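You operate a simulated robot arm through the tools that you are given. There is no shell and no other tool.

The job below is to be done with a simulated robot arm. You get a single attempt, and the scene is never put back.

JOB
Shrink the loose side of the sleeve on the bar with the blower.
Fine: half a turn of the holder faces it to the blower; the dial stays at LOW; end with the blower off and parked and the holder turned back.

Only the result counts: the job must be done as asked and must still hold three seconds after the hand-in. Knocking over, shifting, dropping, spilling or breaking anything else fails it.

ROBOT AND FRAMES
A 7-joint arm with a two-finger parallel gripper, fixed in place. Base frame: the origin is at the foot of the arm, x ahead of it, y to its left, z up; the work surface is at about z = 860. Units: mm, rad, N and s.
With the tool pointing down near the work surface it reaches from about 300 to 700 mm from the base axis. Its first joint turns from -1.152 to 1.152 rad. Payload 1.57 kg.
Tool frame: the origin (TCP) lies between the finger pads and is the grasp point; the fingertips stand 30 mm ahead of it; z points along the fingers, y is the line along which they close. The gripper opens to 110 mm. The fingers are 24 mm wide and 12 mm thick; the gripper's body (48 by 112 mm) begins 78 mm behind the TCP.
Orientation is told as [roll, pitch, yaw] about the base's x, y, z axes, in that order, counted from this pose: with the fingers straight down and closing along the base's y, the tool's x points along the base's -x, its y along +y and its z along -z.

CONTROLS
- The arm moves only by the tool jog_arm. Its argument "motion" is a list of rows, each an object (a shift or turn left out is 0, a gripper value left out holds the last) with "slide": the shift along the tool's x, y, z in units of 20 mm (1.0 is 20 mm), a list of three; "delta_rot": the turn, a rotation vector about the tool's x, y, z in units of 4 degrees (1.0 is 4 degrees), a list of three. In form: [{"slide": [tx, ty, tz], "delta_rot": [ax, ay, az]}, ...]. A call has 1 to 20 rows; each row shifts and turns the commanded pose from where the row before left it, along the tool's axes as they then stand. "fingers" is the finger opening in mm, from 0 to 110, set as the call begins (left out, the last holds). A call with a number of a shift or a turn outside -1 to 1 is refused whole. A row lasts 0.2 s, in which the tool goes at most 50 mm and 0.15 rad; a call with a longer step from one row to the next is refused whole, and so is a gripper value outside its range. A pose out of reach is approached as far as the arm can. The call stops where the force on the tool passes 60 N (or 10 N more than at its start, if that is more) or the arm is blocked; 0.2 s more then pass. The fingers move at their own pace (about 108 mm/s each) and stop on an object; they squeeze with about 24 N. The grip force told is the motor's: it shows also when the fingers shut on nothing. Time passes only in rows, and 0.2 s behind the last, so rows that do not move let the fingers close. It gives the time, the measured TCP pose, the force on the tool (base axes), the opening and the grip force at its end, in the units of the frame above (readings bear some noise), with the torque about the TCP (base axes, N m) and any sound that the robot's microphone picked up.
- Cameras (640 x 400 px; columns grow to the right, rows downward): "scene" is fixed at [181.1, -396.3, 1414.8]; the picture's right is [0.69, -0.73, 0.00], its down [-0.36, -0.34, -0.87] and it looks along [0.63, 0.60, -0.50] (base axes); focal length 334 px, centre (320, 200). "wrist" rides on the gripper at [70, 16, -141] in the tool frame; the picture's right is [-0.23, 0.97, 0.00], its down [-0.86, -0.20, -0.48] and it looks along [-0.47, -0.11, 0.88] (tool axes); focal length 222 px, centre (320, 200). There is no depth. A picture from a camera that has moved, and an enlarged one, comes with that camera's place and axes in the base frame and with its lens. The place of the scene camera against the robot may be out by one fixed shift of up to 12 mm in any direction.
- snapshot(camera): a new picture of that camera. The clock stands still meanwhile.
- inspect(camera, box): a new picture of the part [left, top, right, bottom] of that camera's present view, enlarged. The clock stands still meanwhile.
- hand_in(): hands the job in; it is judged then, once.

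Nothing tells you positions but the pictures and the camera data. Unless the task says otherwise, let go and move clear before handing in.

The tools are called after "Request:" as name(argument=value, ...) on one line, values as JSON. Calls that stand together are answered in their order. jog_arm: Moves the arm, as the interface text tells. Its arguments: {"type":"object","properties":{"motion":{"type":"array"},"fingers":{"type":"number"}},"required":["motion"]} The other tools are called the same way: snapshot (camera) takes a picture; inspect (camera, box) takes an enlarged picture of a part of a camera's view; hand_in () hands the job in.

At the start:

```text
time: 0.0
tool_pos: [399.5, 19.5, 1226.4]
tcp_rot: [0.0, 0.001, 0.001]
force: [-1.0, 0.0, -0.1]
ft_torque: [0.0, 0.01, -0.01]
width: 109.9
finger_force: 0.2
```

scene: 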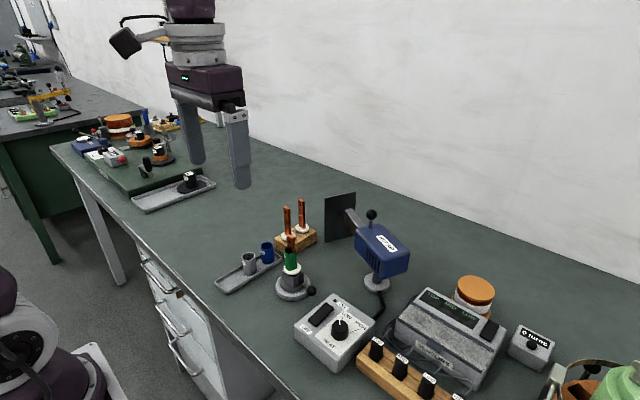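
wrist: 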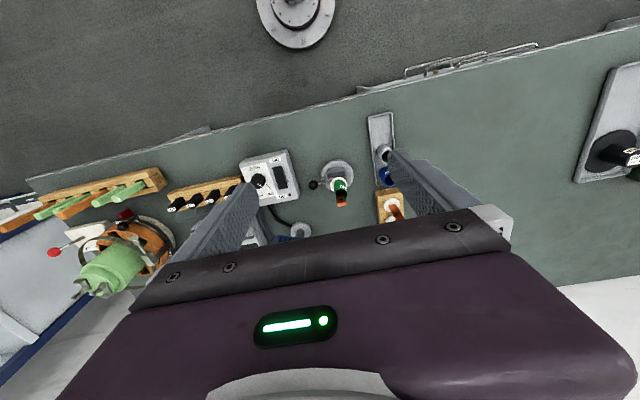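

I see a bench with a blue blower on a stand, a control box with a dial and a switch, and a round holder with an upright bar carrying a green sleeve. I'll take enlarged looks before moving anything.

Request:
inspect(camera="scene", box=[200, 170, 440, 320])

Request:
inspect(camera="scene", box=[280, 280, 400, 380])

Request:
inspect(camera="wrist", box=[220, 100, 420, 250])

Request:
inspect(camera="scene", box=[380, 260, 640, 400])

```text
2.67 times, centred on (320, 245) of scene
camera zoom: at [181.1, -396.3, 1414.8], right [0.69, -0.73, 0.0], down [-0.36, -0.34, -0.87], along [0.63, 0.6, -0.5], focal length 890 px, centre (320, 80)
```

zoom: 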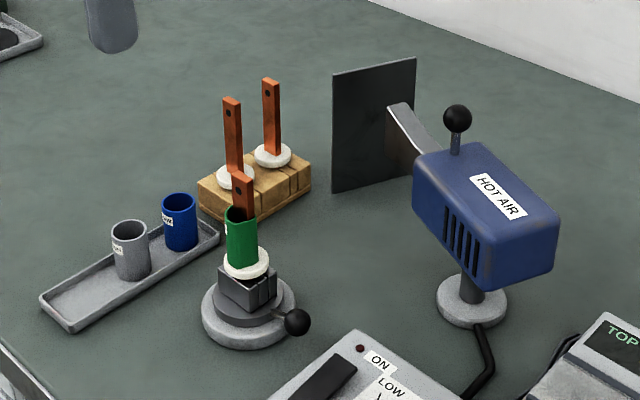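

```text
4.00 times, centred on (340, 330) of scene
camera zoom: at [181.1, -396.3, 1414.8], right [0.69, -0.73, 0.0], down [-0.36, -0.34, -0.87], along [0.63, 0.6, -0.5], focal length 1335 px, centre (240, -320)
```

zoom: 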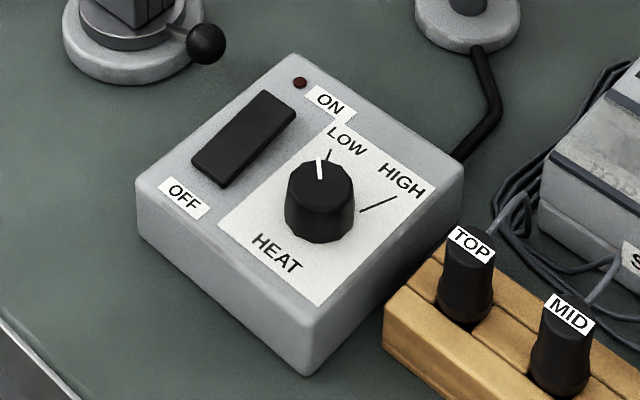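

```text
2.67 times, centred on (320, 175) of wrist
camera zoom: at [329.3, 35.6, 1368.1], right [0.23, 0.97, 0.0], down [0.86, -0.2, 0.48], along [0.47, -0.11, -0.88], focal length 592 px, centre (320, 267)
```

zoom: 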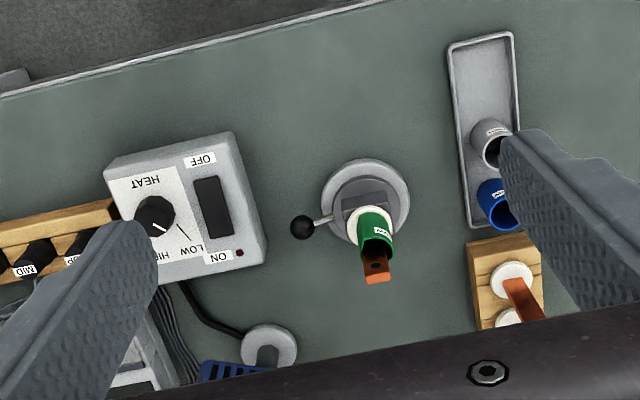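

```text
2.46 times, centred on (510, 330) of scene
camera zoom: at [181.1, -396.3, 1414.8], right [0.69, -0.73, 0.0], down [-0.36, -0.34, -0.87], along [0.63, 0.6, -0.5], focal length 822 px, centre (-148, -120)
```

zoom: 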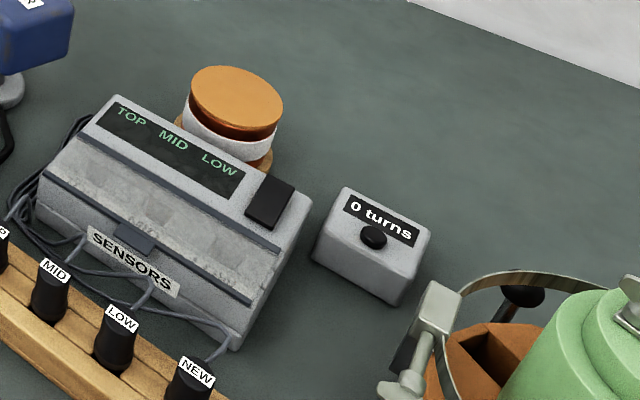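

The holder looks to be at about (541, 29) with its lever ball toward -y. The blower post is near (680, -98), its nozzle facing a dark shield toward +y. I'll move the arm high over the bench for a better wrist view of the blower and the switch box.

Request:
jog_arm(motion=[{"slide": [-1, -0.6, 0]}, {"slide": [-1, -0.6, 0]}, {"slide": [-1, -0.6, 0]}, {"slide": [-1, -0.6, 0]}, {"slide": [-1, -0.6, 0]}, {"slide": [-1, -0.6, 0]}, {"slide": [-1, -0.6, 0]}, {"slide": [0, 0, 0]}], fingers=110)

Request:
snapshot(camera="wrist")

Request:
snapshot(camera="scene")

```text
time: 1.8
tool_pos: [540.1, -64.7, 1226.5]
tcp_rot: [0.0, 0.0, 0.0]
force: [-0.3, 0.6, -0.1]
ft_torque: [-0.02, 0.01, 0.03]
width: 110.0
finger_force: 0.2
```

```text
taken
camera wrist: at [470.1, -49.1, 1367.7], right [0.23, 0.97, 0.0], down [0.86, -0.2, 0.48], along [0.47, -0.11, -0.88], focal length 222 px, centre (320, 200)
```

wrist: 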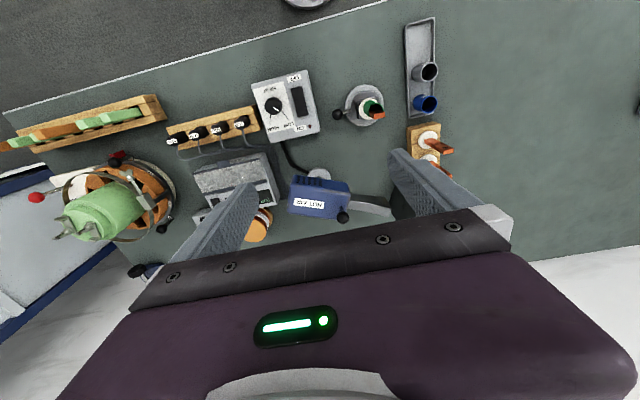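

```text
taken
```

scene: 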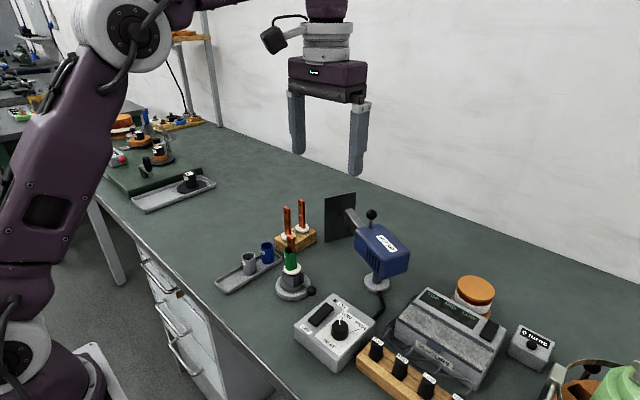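

Request:
inspect(camera="wrist", box=[240, 60, 440, 230])

Request:
inspect(camera="wrist", box=[320, 70, 400, 130])

Request:
inspect(camera="wrist", box=[240, 60, 330, 150])

Request:
inspect(camera="scene", box=[310, 180, 430, 300])

Request:
inspect(camera="scene", box=[260, 220, 330, 310])

```text
2.35 times, centred on (340, 145) of wrist
camera zoom: at [470.1, -49.1, 1367.7], right [0.23, 0.97, 0.0], down [0.86, -0.2, 0.48], along [0.47, -0.11, -0.88], focal length 523 px, centre (273, 329)
```

zoom: 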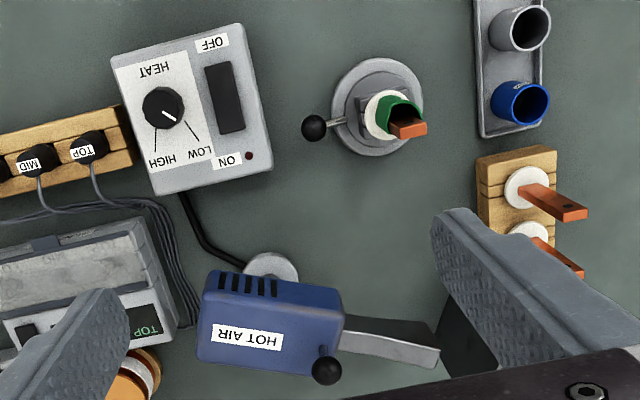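

```text
6.67 times, centred on (360, 100) of wrist
camera zoom: at [470.1, -49.1, 1367.7], right [0.23, 0.97, 0.0], down [0.86, -0.2, 0.48], along [0.47, -0.11, -0.88], focal length 1481 px, centre (53, 867)
```

zoom: 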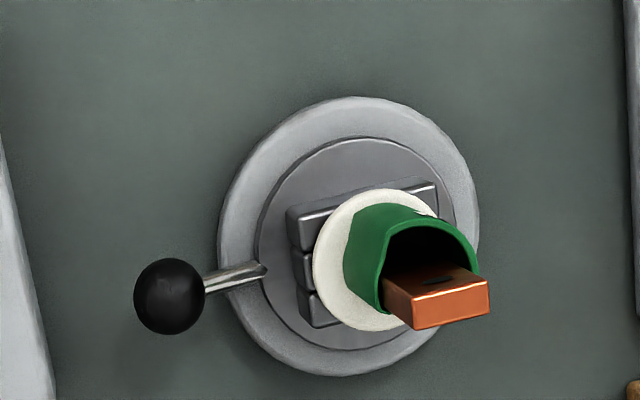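

```text
4.44 times, centred on (285, 105) of wrist
camera zoom: at [470.1, -49.1, 1367.7], right [0.23, 0.97, 0.0], down [0.86, -0.2, 0.48], along [0.47, -0.11, -0.88], focal length 987 px, centre (476, 622)
```

zoom: 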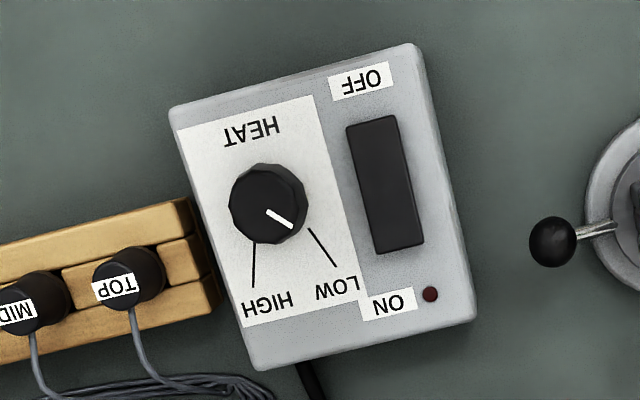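

```text
3.33 times, centred on (370, 240) of scene
camera zoom: at [181.1, -396.3, 1414.8], right [0.69, -0.73, 0.0], down [-0.36, -0.34, -0.87], along [0.63, 0.6, -0.5], focal length 1113 px, centre (153, 67)
```

zoom: 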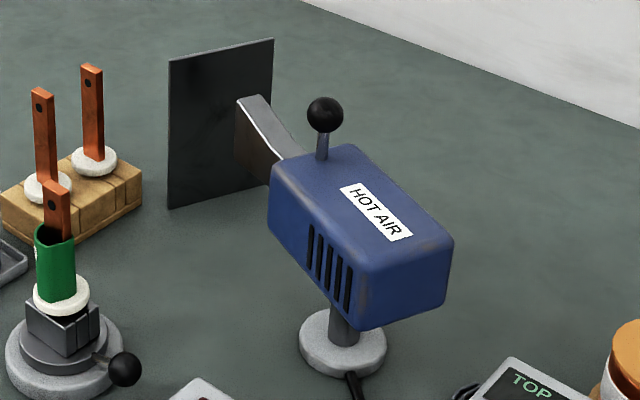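

```text
4.44 times, centred on (295, 265) of scene
camera zoom: at [181.1, -396.3, 1414.8], right [0.69, -0.73, 0.0], down [-0.36, -0.34, -0.87], along [0.63, 0.6, -0.5], focal length 1483 px, centre (431, -89)
```

zoom: 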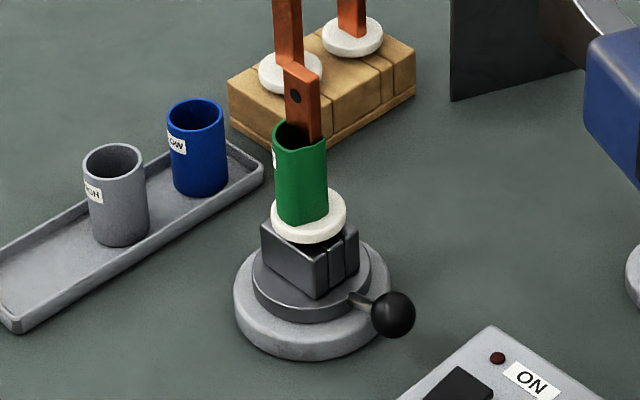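

The holder axis comes out near (538, 27), with the lever ball near (539, -30, 901). The blower knob is near (695, -60, 1032), and the rocker is pressed at OFF with the dial already at LOW. I'll put the tool above the lever ball and yaw it so the fingers close across the lever.

Request:
jog_arm(motion=[{"slide": [0.03, 0.87, 0]}, {"slide": [0.03, 0.87, 0]}, {"slide": [0, 0, 0.4], "delta_rot": [0, 0, -1]}, {"slide": [0, 0, 0.4], "delta_rot": [0, 0, -1]}, {"slide": [0, 0, 0.4], "delta_rot": [0, 0, -1]}, {"slide": [0, 0, 0.4], "delta_rot": [0, 0, -1]}, {"slide": [0, 0, 0.4], "delta_rot": [0, 0, -1]}, {"slide": [0, 0, 0.4], "delta_rot": [0, 0, -1]}, {"slide": [0, 0, 0.4], "delta_rot": [0, 0, -1]}, {"slide": [0, 0, 0.4], "delta_rot": [0, 0, -1]}, {"slide": [0, 0, 0.4], "delta_rot": [0, 0, -1]}, {"slide": [0, 0, 0.4], "delta_rot": [0, 0, -1]}, {"slide": [0, 0, 0.4], "delta_rot": [0, 0, -1]}, {"slide": [0, 0, 0.4], "delta_rot": [0, 0, -1]}, {"slide": [0, 0, 0.4], "delta_rot": [0, 0, -1]}, {"slide": [0, 0, 0.4], "delta_rot": [0, 0, -1]}, {"slide": [0, 0, 0.4], "delta_rot": [0, 0, -1]}, {"slide": [0, 0, 0.4], "delta_rot": [0, 0, -1]}, {"slide": [0, 0, 0.4], "delta_rot": [0, 0, -1]}, {"slide": [0, 0, 0.4], "delta_rot": [0, 0, -1]}], fingers=60)

```text
time: 6.0
tool_pos: [537.2, -29.1, 1080.8]
tcp_rot: [0.001, 0.0, 1.257]
force: [-0.3, -0.3, 0.4]
ft_torque: [0.02, 0.0, -0.02]
width: 60.1
finger_force: 0.1
```

The yaw is at 72° and the tool is above the lever ball. I'll finish the yaw and come lower, then check with both cameras.

Request:
jog_arm(motion=[{"slide": [0, 0, 0.7], "delta_rot": [0, 0, -1]}, {"slide": [0, 0, 0.7], "delta_rot": [0, 0, -1]}, {"slide": [0, 0, 0.7], "delta_rot": [0, 0, -1]}, {"slide": [0, 0, 0.7], "delta_rot": [0, 0, -1]}, {"slide": [0, 0, 0.7], "delta_rot": [0, 0, -0.5]}, {"slide": [0, 0, 0.7]}, {"slide": [0, 0, 0.7]}, {"slide": [0, 0, 0]}], fingers=60)

Request:
snapshot(camera="wrist")

Request:
inspect(camera="scene", box=[220, 120, 420, 320])

```text
time: 7.8
tool_pos: [538.3, -28.6, 985.3]
tcp_rot: [0.0, 0.0, 1.57]
force: [0.0, -0.6, -0.9]
ft_torque: [-0.02, -0.01, 0.01]
width: 59.9
finger_force: 0.1
```

```text
taken
camera wrist: at [521.4, -99.3, 1126.3], right [-0.97, 0.23, 0.0], down [0.2, 0.86, 0.48], along [0.11, 0.47, -0.88], focal length 222 px, centre (320, 200)
```

wrist: 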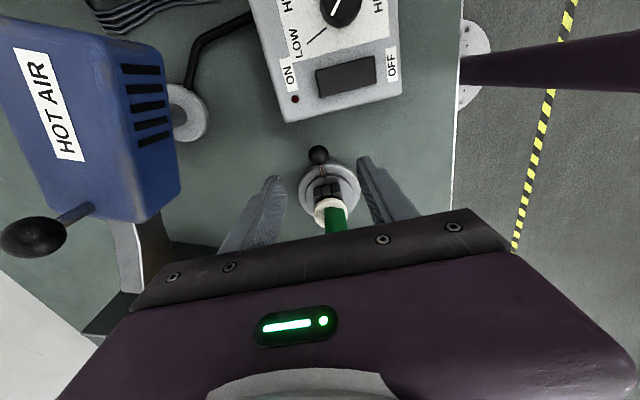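

```text
2.00 times, centred on (320, 220) of scene
camera zoom: at [181.1, -396.3, 1414.8], right [0.69, -0.73, 0.0], down [-0.36, -0.34, -0.87], along [0.63, 0.6, -0.5], focal length 668 px, centre (320, 160)
```

zoom: 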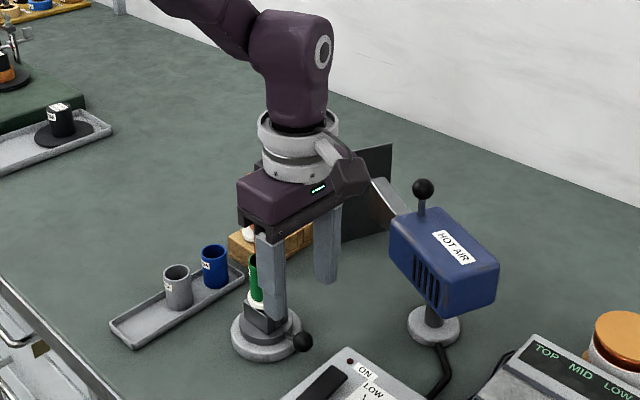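

The ball sits between the open fingers at about (539, -31). I'll lower straight onto it and close.

Request:
jog_arm(motion=[{"slide": [0.1, -0.03, 0.6]}, {"slide": [0, 0, 0.8]}, {"slide": [0, 0, 0.8]}, {"slide": [0, 0, 0.8]}, {"slide": [0, 0, 0.8]}, {"slide": [0, 0, 0]}], fingers=60)

Request:
snapshot(camera="wrist")

Request:
inspect(camera="scene", box=[220, 120, 420, 320])

```text
time: 9.2
tool_pos: [538.6, -31.2, 908.6]
tcp_rot: [0.001, 0.001, 1.572]
force: [0.1, -0.7, -0.2]
ft_torque: [-0.01, -0.01, 0.05]
width: 60.2
finger_force: 0.1
```

```text
taken
camera wrist: at [521.9, -101.5, 1049.6], right [-0.97, 0.23, 0.0], down [0.2, 0.86, 0.48], along [0.11, 0.47, -0.88], focal length 222 px, centre (320, 200)
```

wrist: 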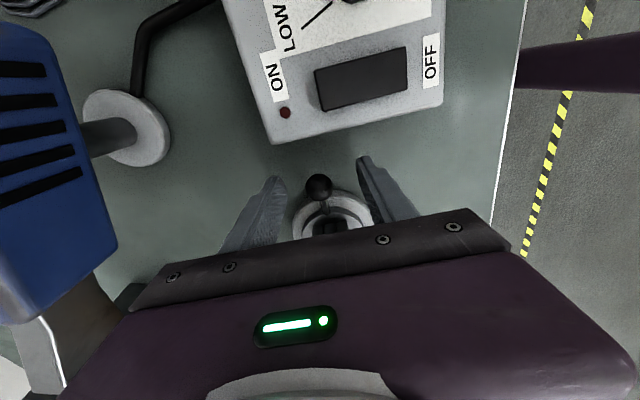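

```text
2.00 times, centred on (320, 220) of scene
camera zoom: at [181.1, -396.3, 1414.8], right [0.69, -0.73, 0.0], down [-0.36, -0.34, -0.87], along [0.63, 0.6, -0.5], focal length 668 px, centre (320, 160)
```

zoom: 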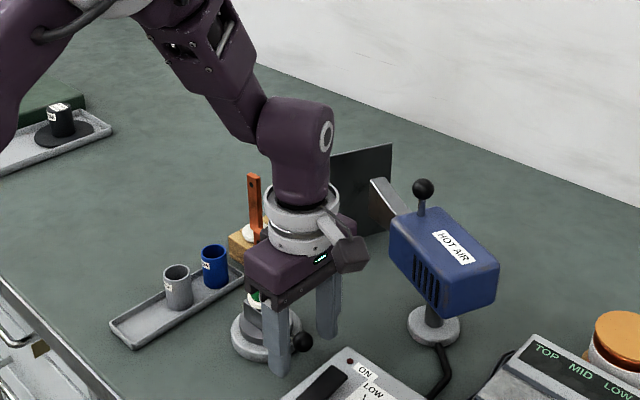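

The fingers straddle the ball with no contact. I'll close on it now.

Request:
jog_arm(motion=[{"slide": [0, 0, 0]}, {"slide": [0, 0, 0]}, {"slide": [0, 0, 0]}], fingers=0)

Request:
inspect(camera="wrist", box=[220, 120, 420, 260])

```text
time: 10.0
tool_pos: [538.4, -30.5, 908.1]
tcp_rot: [0.0, -0.001, 1.571]
force: [0.0, -1.6, -3.4]
ft_torque: [-0.08, -0.01, 0.04]
width: 21.7
finger_force: 34.5
```

```text
2.86 times, centred on (320, 190) of wrist
camera zoom: at [522.0, -101.7, 1049.8], right [-0.97, 0.23, 0.0], down [0.2, 0.86, 0.48], along [0.11, 0.47, -0.88], focal length 635 px, centre (320, 229)
```

zoom: 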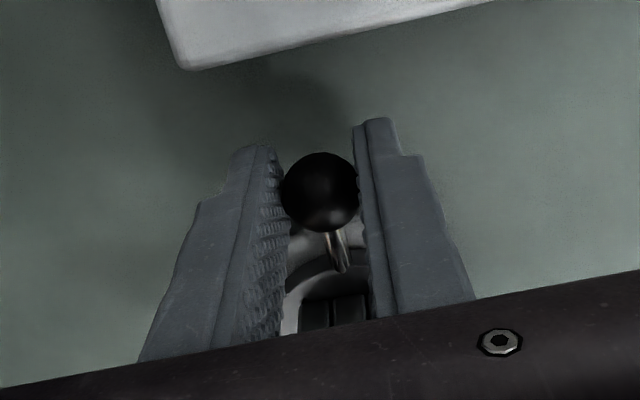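

The ball is gripped. I'll try a first 16° of clockwise swing, toward the robot side, watching the force in case there's a stop.

Request:
jog_arm(motion=[{"slide": [-0.007, 0.2006, 0], "delta_rot": [0, 0, 1]}, {"slide": [-0.007, 0.2006, 0], "delta_rot": [0, 0, 1]}, {"slide": [-0.007, 0.2006, 0], "delta_rot": [0, 0, 1]}, {"slide": [-0.007, 0.2006, 0], "delta_rot": [0, 0, 1]}])

Request:
snapshot(camera="wrist")

Request:
inspect(camera="scene", box=[240, 170, 360, 310])

```text
time: 11.0
tool_pos: [522.8, -28.3, 907.9]
tcp_rot: [0.0, 0.0, 1.291]
force: [-4.4, -0.1, 5.6]
ft_torque: [-0.33, 0.27, 0.27]
width: 21.6
finger_force: 34.4
```

```text
taken
camera wrist: at [487.3, -92.0, 1049.9], right [-0.87, 0.49, 0.0], down [0.43, 0.77, 0.48], along [0.23, 0.42, -0.88], focal length 222 px, centre (320, 200)
```

wrist: 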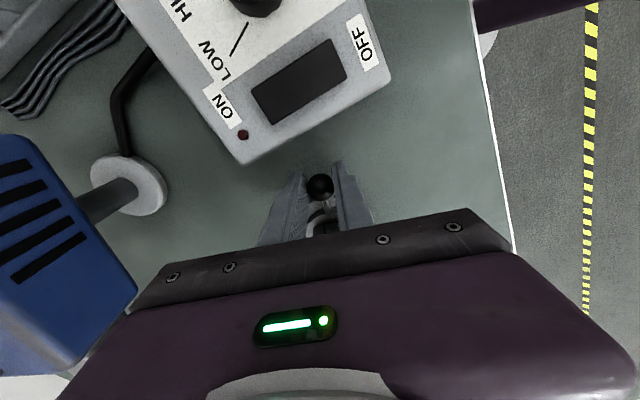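

```text
2.86 times, centred on (300, 240) of scene
camera zoom: at [180.9, -396.2, 1414.8], right [0.69, -0.73, 0.0], down [-0.36, -0.34, -0.87], along [0.63, 0.6, -0.5], focal length 954 px, centre (377, 86)
```

zoom: 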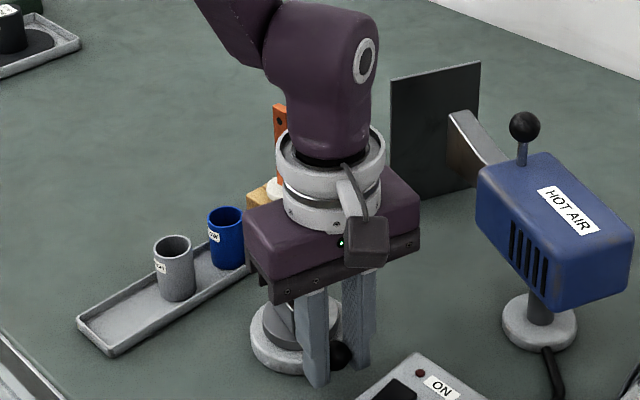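

The lever turns freely, with only a few newtons. I'll carry on around.

Request:
jog_arm(motion=[{"slide": [-0.007, 0.2006, 0], "delta_rot": [0, 0, 1]}, {"slide": [-0.007, 0.2006, 0], "delta_rot": [0, 0, 1]}, {"slide": [-0.007, 0.2006, 0], "delta_rot": [0, 0, 1]}, {"slide": [-0.007, 0.2006, 0], "delta_rot": [0, 0, 1]}, {"slide": [-0.007, 0.2006, 0], "delta_rot": [0, 0, 1]}, {"slide": [-0.007, 0.2006, 0], "delta_rot": [0, 0, 1]}, {"slide": [-0.007, 0.2006, 0], "delta_rot": [0, 0, 1]}, {"slide": [-0.007, 0.2006, 0], "delta_rot": [0, 0, 1]}, {"slide": [-0.007, 0.2006, 0], "delta_rot": [0, 0, 1]}, {"slide": [-0.007, 0.2006, 0], "delta_rot": [0, 0, 1]}, {"slide": [-0.007, 0.2006, 0], "delta_rot": [0, 0, 1]}, {"slide": [-0.007, 0.2006, 0], "delta_rot": [0, 0, 1]}])

Request:
inspect(camera="scene", box=[240, 170, 360, 310])

Request:
inspect(camera="wrist", box=[220, 120, 420, 260])

```text
time: 13.6
tool_pos: [486.5, 1.1, 908.5]
tcp_rot: [0.0, 0.001, 0.451]
force: [-4.6, 0.5, -1.9]
ft_torque: [-0.29, 0.73, 0.16]
width: 21.5
finger_force: 34.5
```

```text
2.86 times, centred on (300, 240) of scene
camera zoom: at [181.1, -396.2, 1414.8], right [0.69, -0.73, 0.0], down [-0.36, -0.34, -0.87], along [0.63, 0.6, -0.5], focal length 954 px, centre (377, 86)
```

zoom: 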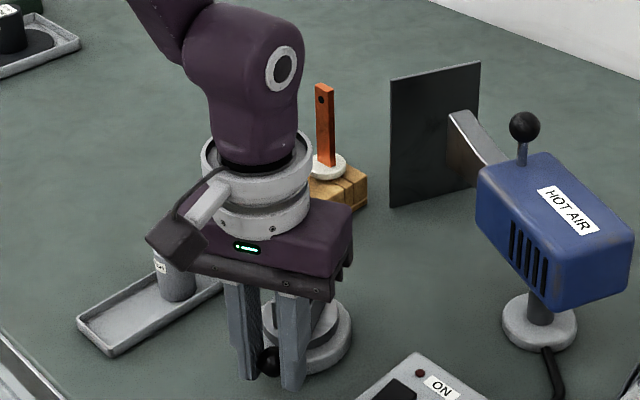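

```text
2.86 times, centred on (320, 190) of wrist
camera zoom: at [416.2, -16.1, 1049.9], right [-0.22, 0.98, 0.0], down [0.86, 0.19, 0.48], along [0.47, 0.11, -0.88], focal length 635 px, centre (320, 229)
```

zoom: 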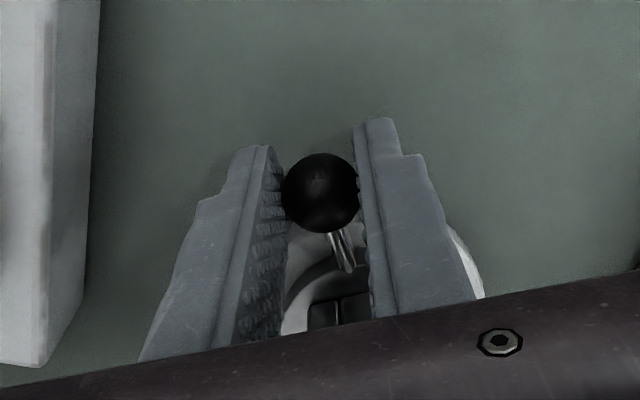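

It's tracking the arc as expected and the forces are low, so I'll continue.

Request:
jog_arm(motion=[{"slide": [-0.007, 0.2006, 0], "delta_rot": [0, 0, 1]}, {"slide": [-0.007, 0.2006, 0], "delta_rot": [0, 0, 1]}, {"slide": [-0.007, 0.2006, 0], "delta_rot": [0, 0, 1]}, {"slide": [-0.007, 0.2006, 0], "delta_rot": [0, 0, 1]}, {"slide": [-0.007, 0.2006, 0], "delta_rot": [0, 0, 1]}, {"slide": [-0.007, 0.2006, 0], "delta_rot": [0, 0, 1]}, {"slide": [-0.007, 0.2006, 0], "delta_rot": [0, 0, 1]}, {"slide": [-0.007, 0.2006, 0], "delta_rot": [0, 0, 1]}, {"slide": [-0.007, 0.2006, 0], "delta_rot": [0, 0, 1]}, {"slide": [-0.007, 0.2006, 0], "delta_rot": [0, 0, 1]}, {"slide": [-0.007, 0.2006, 0], "delta_rot": [0, 0, 1]}, {"slide": [-0.007, 0.2006, 0], "delta_rot": [0, 0, 1]}, {"slide": [-0.007, 0.2006, 0], "delta_rot": [0, 0, 1]}, {"slide": [-0.007, 0.2006, 0], "delta_rot": [0, 0, 1]}, {"slide": [-0.007, 0.2006, 0], "delta_rot": [0, 0, 1]}, {"slide": [-0.007, 0.2006, 0], "delta_rot": [0, 0, 1]}])

Request:
inspect(camera="scene", box=[220, 170, 360, 310])

Request:
snapshot(camera="wrist")

```text
time: 17.0
tool_pos: [491.3, 62.7, 907.8]
tcp_rot: [0.001, 0.002, -0.664]
force: [-22.0, 14.5, -8.6]
ft_torque: [0.23, 0.38, -0.04]
width: 21.7
finger_force: 34.7
```

```text
2.86 times, centred on (290, 240) of scene
camera zoom: at [180.7, -395.9, 1415.0], right [0.69, -0.73, 0.0], down [-0.36, -0.34, -0.87], along [0.63, 0.6, -0.5], focal length 954 px, centre (406, 86)
```

zoom: 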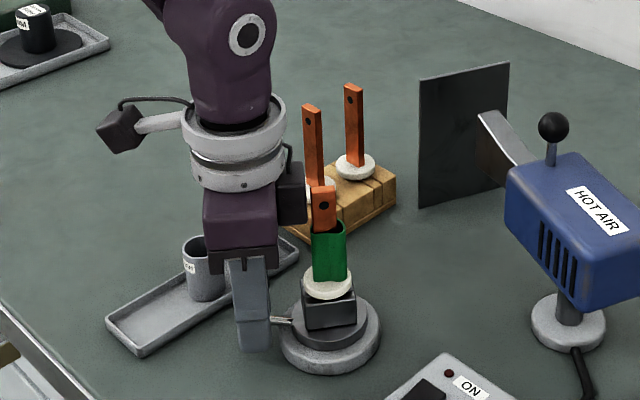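

```text
taken
camera wrist: at [447.3, 116.9, 1050.1], right [0.78, 0.63, 0.0], down [0.55, -0.68, 0.48], along [0.3, -0.37, -0.88], focal length 222 px, centre (320, 200)
```

wrist: 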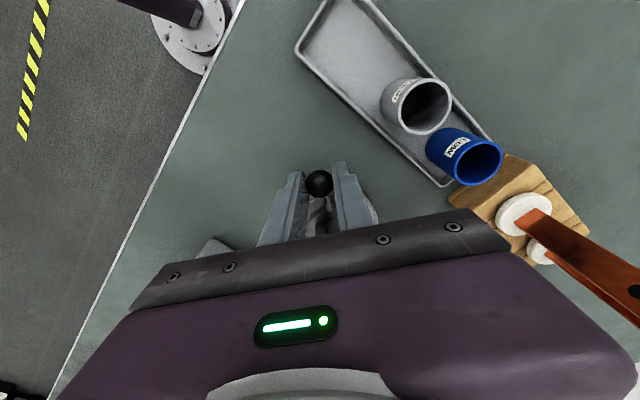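

There's some radial force building (about 26 N outward), so my arc is a little tight. I'll ease the tool outward to relieve it before going on.

Request:
jog_arm(motion=[{"slide": [0.1, 0, 0]}])

```text
time: 17.4
tool_pos: [492.1, 61.0, 907.0]
tcp_rot: [0.002, -0.003, -0.665]
force: [-5.7, 5.8, -16.6]
ft_torque: [0.47, 0.61, 0.05]
width: 21.5
finger_force: 35.0
```

Request:
jog_arm(motion=[{"slide": [0.03, 0, 0.06]}, {"slide": [0, 0.205, 0], "delta_rot": [0, 0, 1]}, {"slide": [-0.005, 0.205, 0], "delta_rot": [0, 0, 1]}])

```text
time: 18.2
tool_pos: [497.9, 68.8, 909.5]
tcp_rot: [0.005, -0.003, -0.803]
force: [-2.3, 0.0, 23.7]
ft_torque: [-0.26, -0.16, -0.06]
width: 21.7
finger_force: 34.1
```

Request:
jog_arm(motion=[{"slide": [0, 0, -0.03]}, {"slide": [0, 0, 0]}])

Request:
inspect(camera="wrist", box=[220, 120, 420, 260])

Request:
inspect(camera="scene", box=[220, 170, 360, 310])

```text
time: 18.8
tool_pos: [496.7, 68.8, 907.7]
tcp_rot: [0.004, -0.004, -0.802]
force: [6.2, -3.5, 25.9]
ft_torque: [-0.05, -0.2, 0.08]
width: 21.5
finger_force: 35.3
```

```text
2.86 times, centred on (320, 190) of wrist
camera zoom: at [459.5, 128.6, 1049.7], right [0.86, 0.51, 0.0], down [0.45, -0.75, 0.48], along [0.25, -0.41, -0.88], focal length 635 px, centre (320, 229)
```

zoom: 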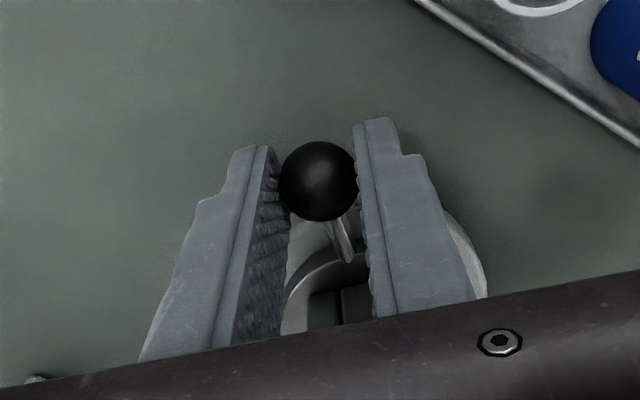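

```text
2.86 times, centred on (290, 240) of scene
camera zoom: at [180.9, -396.4, 1414.8], right [0.69, -0.73, 0.0], down [-0.36, -0.34, -0.87], along [0.63, 0.6, -0.5], focal length 954 px, centre (406, 86)
```

zoom: 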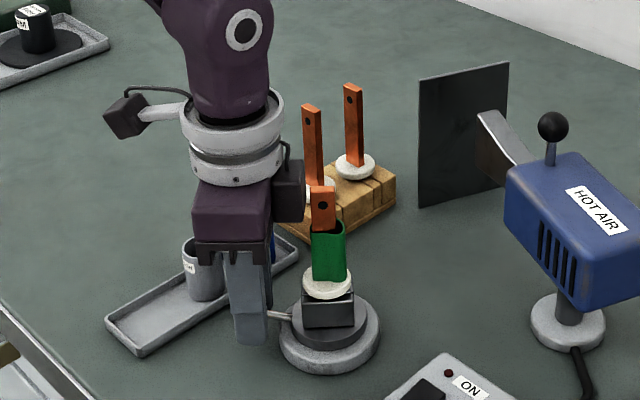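

Request:
jog_arm(motion=[{"slide": [0, 0, -0.1]}, {"slide": [0, 0, 0]}])

```text
time: 19.4
tool_pos: [496.7, 67.6, 908.3]
tcp_rot: [-0.002, 0.0, -0.806]
force: [14.2, -11.0, -19.7]
ft_torque: [-0.34, -0.35, 0.0]
width: 21.4
finger_force: 34.8
```

The arm holds stiffly against the gripped ball. I'll open the fingers slightly so they only cage the ball, which takes the stray radial and vertical loads off the holder while I push it round.

Request:
jog_arm(motion=[{"slide": [-0.05, 0, 0.05]}, {"slide": [0, 0, 0]}], fingers=25)

Request:
inspect(camera="scene", box=[220, 170, 360, 310])

```text
time: 20.0
tool_pos: [497.1, 68.1, 908.9]
tcp_rot: [0.0, 0.001, -0.803]
force: [0.8, -0.2, 0.8]
ft_torque: [-0.05, 0.0, 0.02]
width: 24.9
finger_force: 0.0
```

```text
2.86 times, centred on (290, 240) of scene
camera zoom: at [181.1, -396.3, 1414.8], right [0.69, -0.73, 0.0], down [-0.36, -0.34, -0.87], along [0.63, 0.6, -0.5], focal length 954 px, centre (406, 86)
```

zoom: 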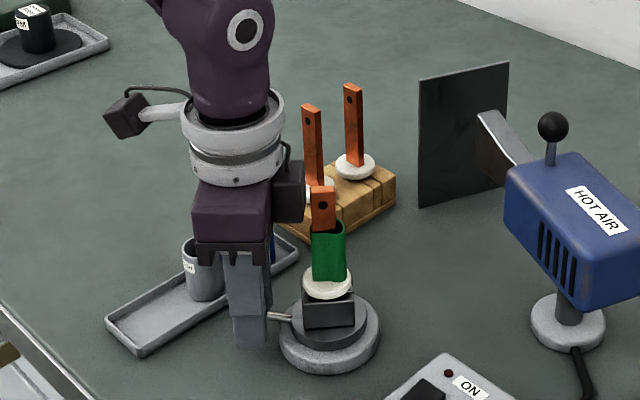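

No load now. I'll push on through the remaining arc, staying short of the full half turn for a check.

Request:
jog_arm(motion=[{"slide": [-0.007, 0.203, 0], "delta_rot": [0, 0, 1]}, {"slide": [-0.007, 0.203, 0], "delta_rot": [0, 0, 1]}, {"slide": [-0.007, 0.203, 0], "delta_rot": [0, 0, 1]}, {"slide": [-0.007, 0.203, 0], "delta_rot": [0, 0, 1]}, {"slide": [-0.007, 0.203, 0], "delta_rot": [0, 0, 1]}, {"slide": [-0.007, 0.203, 0], "delta_rot": [0, 0, 1]}, {"slide": [-0.007, 0.203, 0], "delta_rot": [0, 0, 1]}, {"slide": [-0.007, 0.203, 0], "delta_rot": [0, 0, 1]}, {"slide": [-0.007, 0.203, 0], "delta_rot": [0, 0, 1]}])

Request:
inspect(camera="scene", box=[220, 170, 360, 310])

Request:
inspect(camera="wrist", box=[220, 120, 420, 260])

```text
time: 22.0
tool_pos: [529.4, 84.8, 909.5]
tcp_rot: [-0.001, -0.001, -1.433]
force: [-0.4, -0.4, 0.3]
ft_torque: [0.02, 0.0, 0.0]
width: 25.3
finger_force: 0.4
```

```text
2.86 times, centred on (290, 240) of scene
camera zoom: at [181.1, -396.3, 1414.8], right [0.69, -0.73, 0.0], down [-0.36, -0.34, -0.87], along [0.63, 0.6, -0.5], focal length 954 px, centre (406, 86)
```

zoom: 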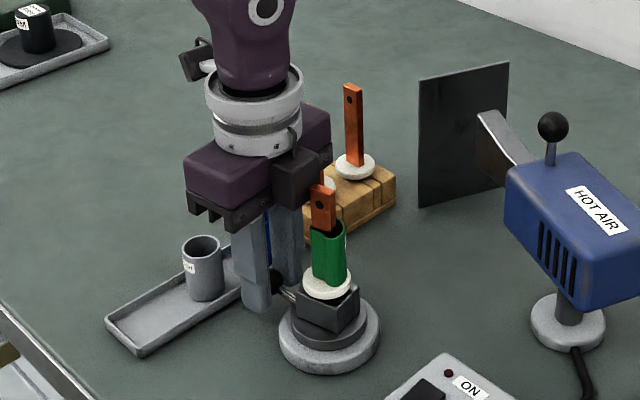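

```text
2.86 times, centred on (320, 190) of wrist
camera zoom: at [535.0, 154.9, 1050.7], right [1.0, -0.09, 0.0], down [-0.08, -0.87, 0.48], along [-0.04, -0.48, -0.88], focal length 635 px, centre (320, 229)
```

zoom: 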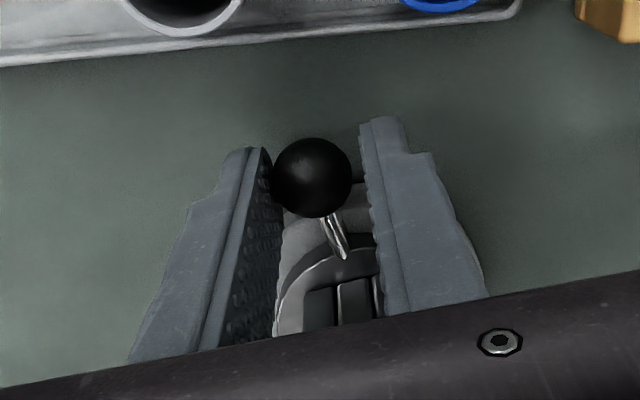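

Request:
jog_arm(motion=[{"slide": [-0.007, 0.203, 0], "delta_rot": [0, 0, 1]}, {"slide": [-0.007, 0.203, 0], "delta_rot": [0, 0, 1]}, {"slide": [0, 0.09, 0], "delta_rot": [0, 0, 0.4]}, {"slide": [0, 0, 0]}])

Request:
inspect(camera="wrist", box=[220, 120, 420, 260])

Request:
inspect(camera="scene", box=[220, 170, 360, 310])

```text
time: 23.0
tool_pos: [539.1, 85.3, 909.4]
tcp_rot: [0.001, 0.001, -1.602]
force: [0.3, -0.9, 0.0]
ft_torque: [-0.03, 0.01, 0.02]
width: 25.1
finger_force: 0.1
```

```text
2.86 times, centred on (320, 190) of wrist
camera zoom: at [556.8, 154.0, 1050.4], right [0.97, -0.26, 0.0], down [-0.22, -0.85, 0.48], along [-0.12, -0.46, -0.88], focal length 635 px, centre (320, 229)
```

zoom: 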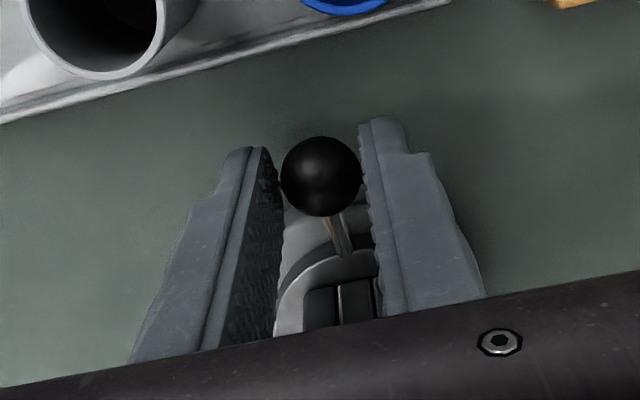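

```text
2.86 times, centred on (290, 240) of scene
camera zoom: at [181.1, -396.3, 1414.8], right [0.69, -0.73, 0.0], down [-0.36, -0.34, -0.87], along [0.63, 0.6, -0.5], focal length 954 px, centre (406, 86)
```

zoom: 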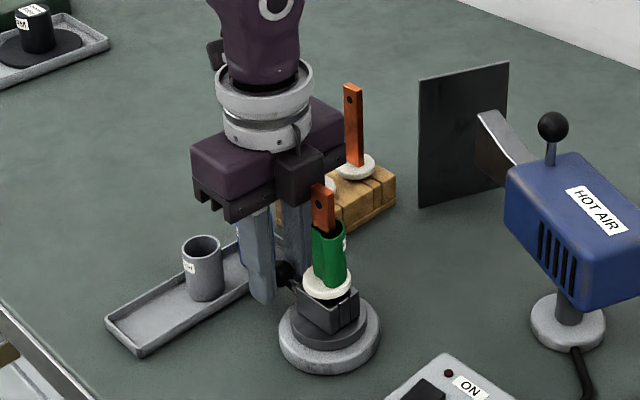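

The ball snapped to the middle of the cage, which looks like a detent at exactly half a turn. The vise is square again and the lever points to +y. I'll open, rise clear, and check the sleeve.

Request:
jog_arm(motion=[{"slide": [0, 0, 0]}, {"slide": [0, 0, -0.7]}, {"slide": [0, 0, -1]}, {"slide": [0, 0, -1]}, {"slide": [0, 0, -1]}, {"slide": [0, 0, -1]}, {"slide": [0, 0, -1]}, {"slide": [0, 0, -1]}, {"slide": [0, 0, -1]}, {"slide": [0, 0, -1]}, {"slide": [0, 0, -1]}, {"slide": [0, 0, -1]}, {"slide": [0, 0, -1]}, {"slide": [0, 0, 0]}], fingers=50)

Request:
snapshot(camera="wrist")

Request:
inspect(camera="scene", box=[220, 170, 360, 310])

```text
time: 26.0
tool_pos: [540.2, 86.9, 1143.1]
tcp_rot: [0.0, 0.001, -1.598]
force: [0.3, 0.3, 0.5]
ft_torque: [-0.01, -0.03, 0.0]
width: 50.2
finger_force: 0.0
```

```text
taken
camera wrist: at [557.9, 154.0, 1284.8], right [0.97, -0.25, 0.0], down [-0.22, -0.85, 0.48], along [-0.12, -0.46, -0.88], focal length 222 px, centre (320, 200)
```

wrist: 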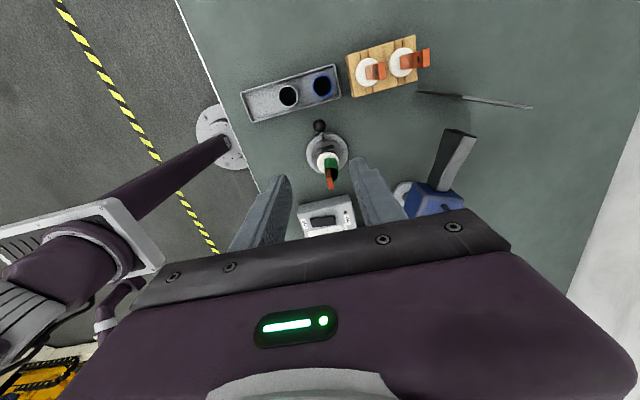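

```text
2.86 times, centred on (290, 240) of scene
camera zoom: at [181.1, -396.3, 1414.8], right [0.69, -0.73, 0.0], down [-0.36, -0.34, -0.87], along [0.63, 0.6, -0.5], focal length 954 px, centre (406, 86)
```

zoom: 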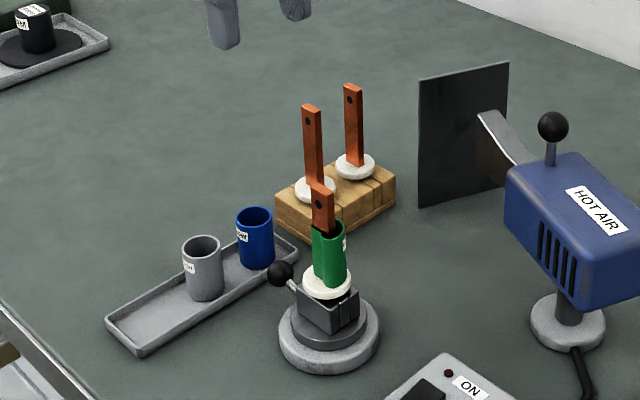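

Request:
inspect(camera="wrist", box=[290, 100, 370, 200])

Request:
inspect(camera="wrist", box=[380, 80, 540, 220])

Request:
inspect(camera="scene", box=[265, 220, 325, 290])

```text
4.00 times, centred on (330, 150) of wrist
camera zoom: at [557.9, 154.0, 1284.8], right [0.97, -0.25, 0.0], down [-0.22, -0.85, 0.48], along [-0.12, -0.46, -0.88], focal length 888 px, centre (280, 400)
```

zoom: 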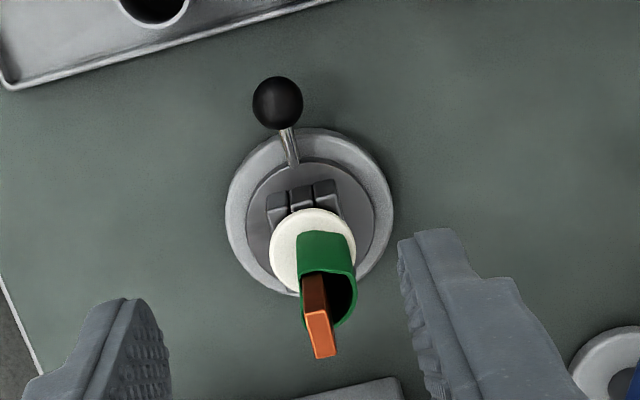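

```text
2.86 times, centred on (460, 150) of wrist
camera zoom: at [557.9, 154.0, 1284.8], right [0.97, -0.25, 0.0], down [-0.22, -0.85, 0.48], along [-0.12, -0.46, -0.88], focal length 635 px, centre (-80, 343)
```

zoom: 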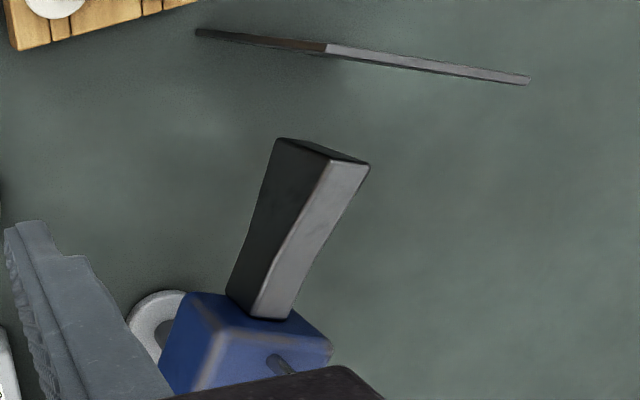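

```text
5.71 times, centred on (295, 255) of scene
camera zoom: at [181.1, -396.3, 1414.8], right [0.69, -0.73, 0.0], down [-0.36, -0.34, -0.87], along [0.63, 0.6, -0.5], focal length 1907 px, centre (463, -114)
```

zoom: 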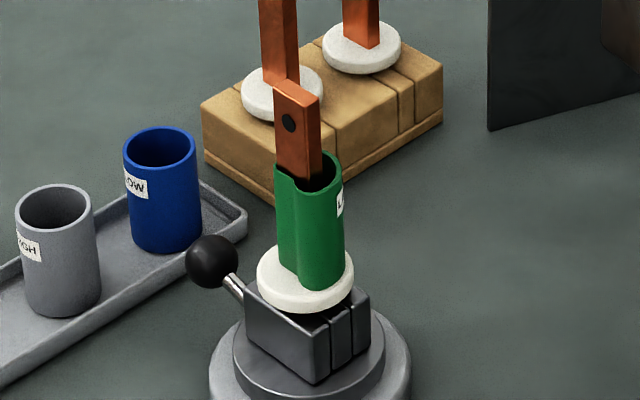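

The loose bulge with its label now faces the blower side. Next I'll go over the blower knob at about (695, -60), staying high.

Request:
jog_arm(motion=[{"slide": [-0.713, 0.795, 0]}, {"slide": [-0.713, 0.795, 0]}, {"slide": [-0.713, 0.795, 0]}, {"slide": [-0.713, 0.795, 0]}, {"slide": [-0.713, 0.795, 0]}, {"slide": [-0.713, 0.795, 0]}, {"slide": [-0.713, 0.795, 0]}, {"slide": [-0.713, 0.795, 0]}, {"slide": [-0.713, 0.795, 0]}, {"slide": [-0.713, 0.795, 0]}, {"slide": [0, 0, 0]}])

Request:
snapshot(camera="wrist")

Request:
snapshot(camera="scene")

```text
time: 28.4
tool_pos: [634.8, -30.6, 1139.3]
tcp_rot: [0.0, -0.002, -1.6]
force: [-0.7, 0.5, 0.4]
ft_torque: [0.02, -0.03, 0.03]
width: 50.1
finger_force: 0.0
out of reach, approached as far as the arm can: row 7, 8, 9, 10
```

```text
taken
camera wrist: at [652.4, 37.4, 1281.4], right [0.97, -0.26, 0.0], down [-0.22, -0.85, 0.48], along [-0.12, -0.46, -0.88], focal length 222 px, centre (320, 200)
```

wrist: 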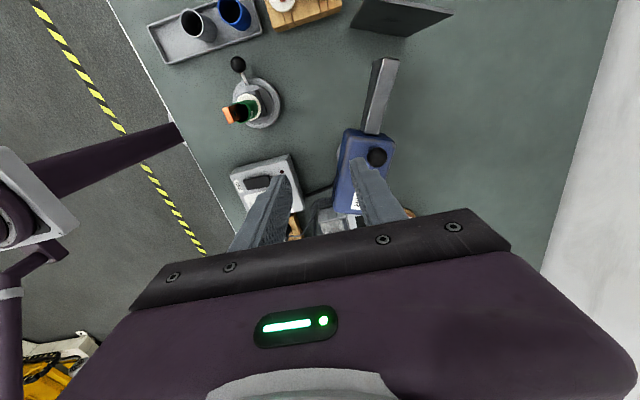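

```text
taken
```

scene: 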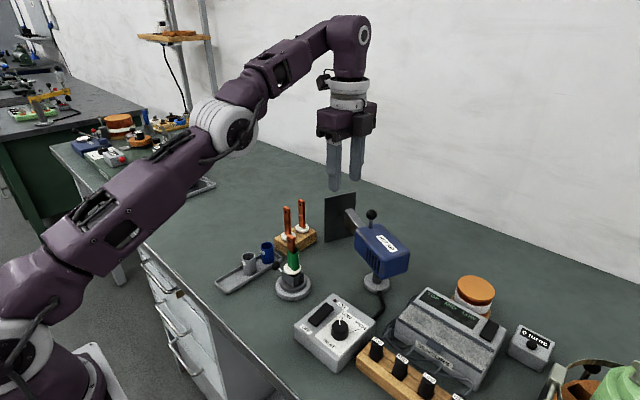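

The knob is beyond reach with the tool straight down at this height, so I'll need to tilt the fingers forward. First I'll back off, then square the yaw again.

Request:
jog_arm(motion=[{"slide": [0.713, -0.795, 0]}, {"slide": [0.713, -0.795, 0]}, {"slide": [0.713, -0.795, 0]}, {"slide": [0.713, -0.795, 0]}, {"slide": [0, 0, 0]}])

```text
time: 29.6
tool_pos: [573.3, 30.6, 1139.0]
tcp_rot: [0.0, 0.0, -1.599]
force: [-0.3, -0.4, -0.5]
ft_torque: [-0.02, 0.0, -0.04]
width: 50.1
finger_force: 0.1
```

Request:
jog_arm(motion=[{"delta_rot": [0, 0, -1]}, {"delta_rot": [0, 0, -1]}, {"delta_rot": [0, 0, -1]}, {"delta_rot": [0, 0, -1]}, {"delta_rot": [0, 0, -1]}, {"delta_rot": [0, 0, -1]}, {"delta_rot": [0, 0, -1]}, {"delta_rot": [0, 0, -1]}, {"delta_rot": [0, 0, -1]}, {"delta_rot": [0, 0, -1]}, {"delta_rot": [0, 0, -1]}, {"delta_rot": [0, 0, -1]}, {"delta_rot": [0, 0, -1]}, {"delta_rot": [0, 0, -1]}, {"delta_rot": [0, 0, -1]}, {"delta_rot": [0, 0, -1]}, {"delta_rot": [0, 0, -1]}, {"delta_rot": [0, 0, -1]}, {"delta_rot": [0, 0, -1]}, {"delta_rot": [0, 0, -1]}])

```text
time: 33.8
tool_pos: [572.6, 27.7, 1138.7]
tcp_rot: [0.0, -0.002, -0.2]
force: [0.3, -1.1, 0.3]
ft_torque: [0.02, -0.05, 0.01]
width: 49.9
finger_force: 0.0
```

Request:
jog_arm(motion=[{"delta_rot": [0, 0, -0.955]}, {"delta_rot": [0, 0, -0.955]}, {"delta_rot": [0, 0, -0.955]}, {"slide": [0, -0.88, 0]}, {"slide": [0, -0.88, 0]}, {"slide": [0, -0.88, 0]}, {"slide": [0, -0.88, 0]}, {"slide": [0, -0.88, 0]}, {"delta_rot": [0, -0.97, 0]}, {"delta_rot": [0, -0.97, 0]}, {"delta_rot": [0, -0.97, 0]}, {"delta_rot": [0, -0.97, 0]}, {"delta_rot": [0, -0.97, 0]}, {"delta_rot": [0, -0.97, 0]}, {"delta_rot": [0, -0.97, 0]}, {"delta_rot": [0, -0.97, 0]}, {"delta_rot": [0, -0.97, 0]}, {"slide": [0, 0, 0]}])

Request:
snapshot(camera="wrist")

Request:
snapshot(camera="scene")

```text
time: 37.6
tool_pos: [571.8, -58.7, 1139.0]
tcp_rot: [0.001, -0.611, 0.0]
force: [0.5, -0.6, -0.5]
ft_torque: [-0.01, -0.03, -0.01]
width: 50.3
finger_force: 0.1
```

```text
taken
camera wrist: at [433.0, -43.7, 1215.4], right [0.19, 0.97, 0.13], down [0.43, -0.2, 0.88], along [0.88, -0.11, -0.45], focal length 222 px, centre (320, 200)
```

wrist: 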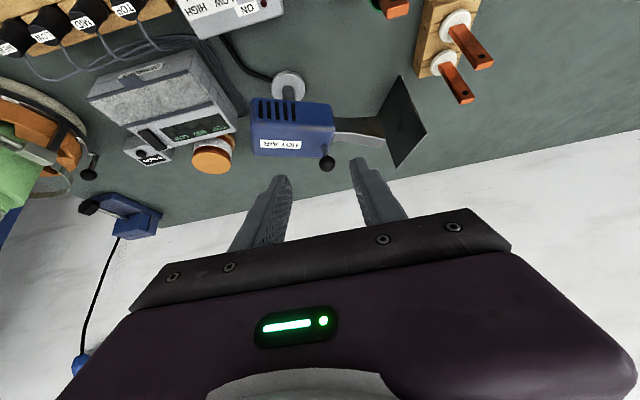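

```text
taken
```

scene: 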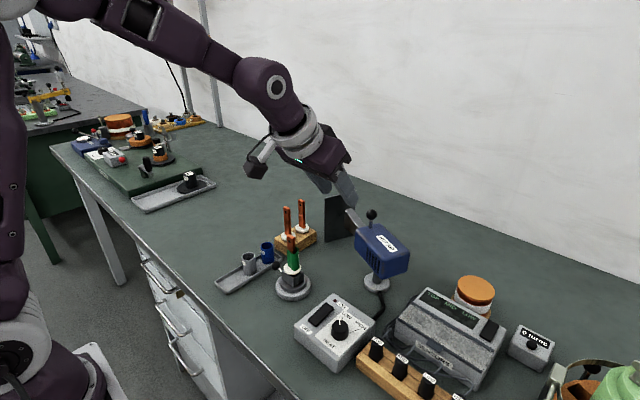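

The tilt of 35° works. I'll approach a standoff short of the knob along the finger direction and re-measure it from the wrist view.

Request:
jog_arm(motion=[{"slide": [-0.395, -0.008, 0.924]}, {"slide": [-0.395, -0.008, 0.924]}, {"slide": [-0.395, -0.008, 0.924]}, {"slide": [-0.395, -0.008, 0.924]}, {"slide": [-0.395, -0.008, 0.924]}, {"slide": [0, 0, 0]}])

Request:
snapshot(camera="wrist")

Request:
inspect(camera="scene", box=[280, 120, 440, 300])

```text
time: 39.0
tool_pos: [658.4, -59.3, 1084.7]
tcp_rot: [0.0, -0.609, -0.004]
force: [1.0, 0.3, -0.2]
ft_torque: [0.01, -0.01, -0.01]
width: 50.3
finger_force: 0.1
```

```text
taken
camera wrist: at [518.8, -44.9, 1161.6], right [0.19, 0.97, 0.13], down [0.43, -0.2, 0.88], along [0.88, -0.11, -0.45], focal length 222 px, centre (320, 200)
```

wrist: 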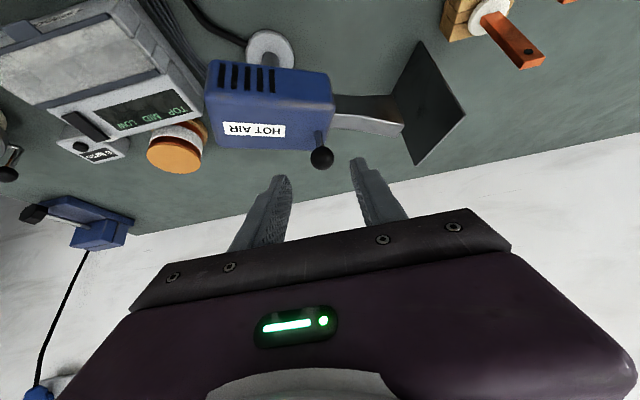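

```text
2.22 times, centred on (360, 210) of scene
camera zoom: at [181.2, -396.3, 1414.8], right [0.69, -0.73, 0.0], down [-0.36, -0.34, -0.87], along [0.63, 0.6, -0.5], focal length 742 px, centre (231, 178)
```

zoom: 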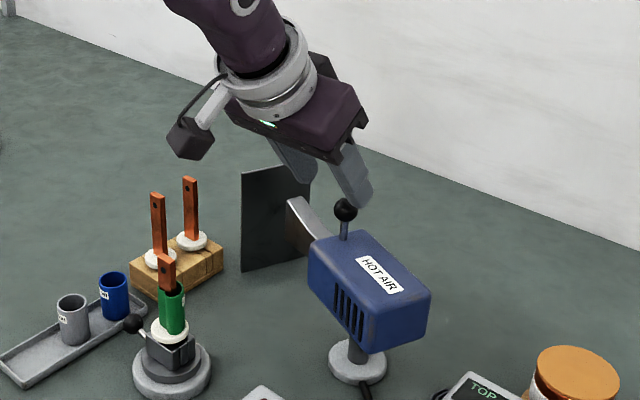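

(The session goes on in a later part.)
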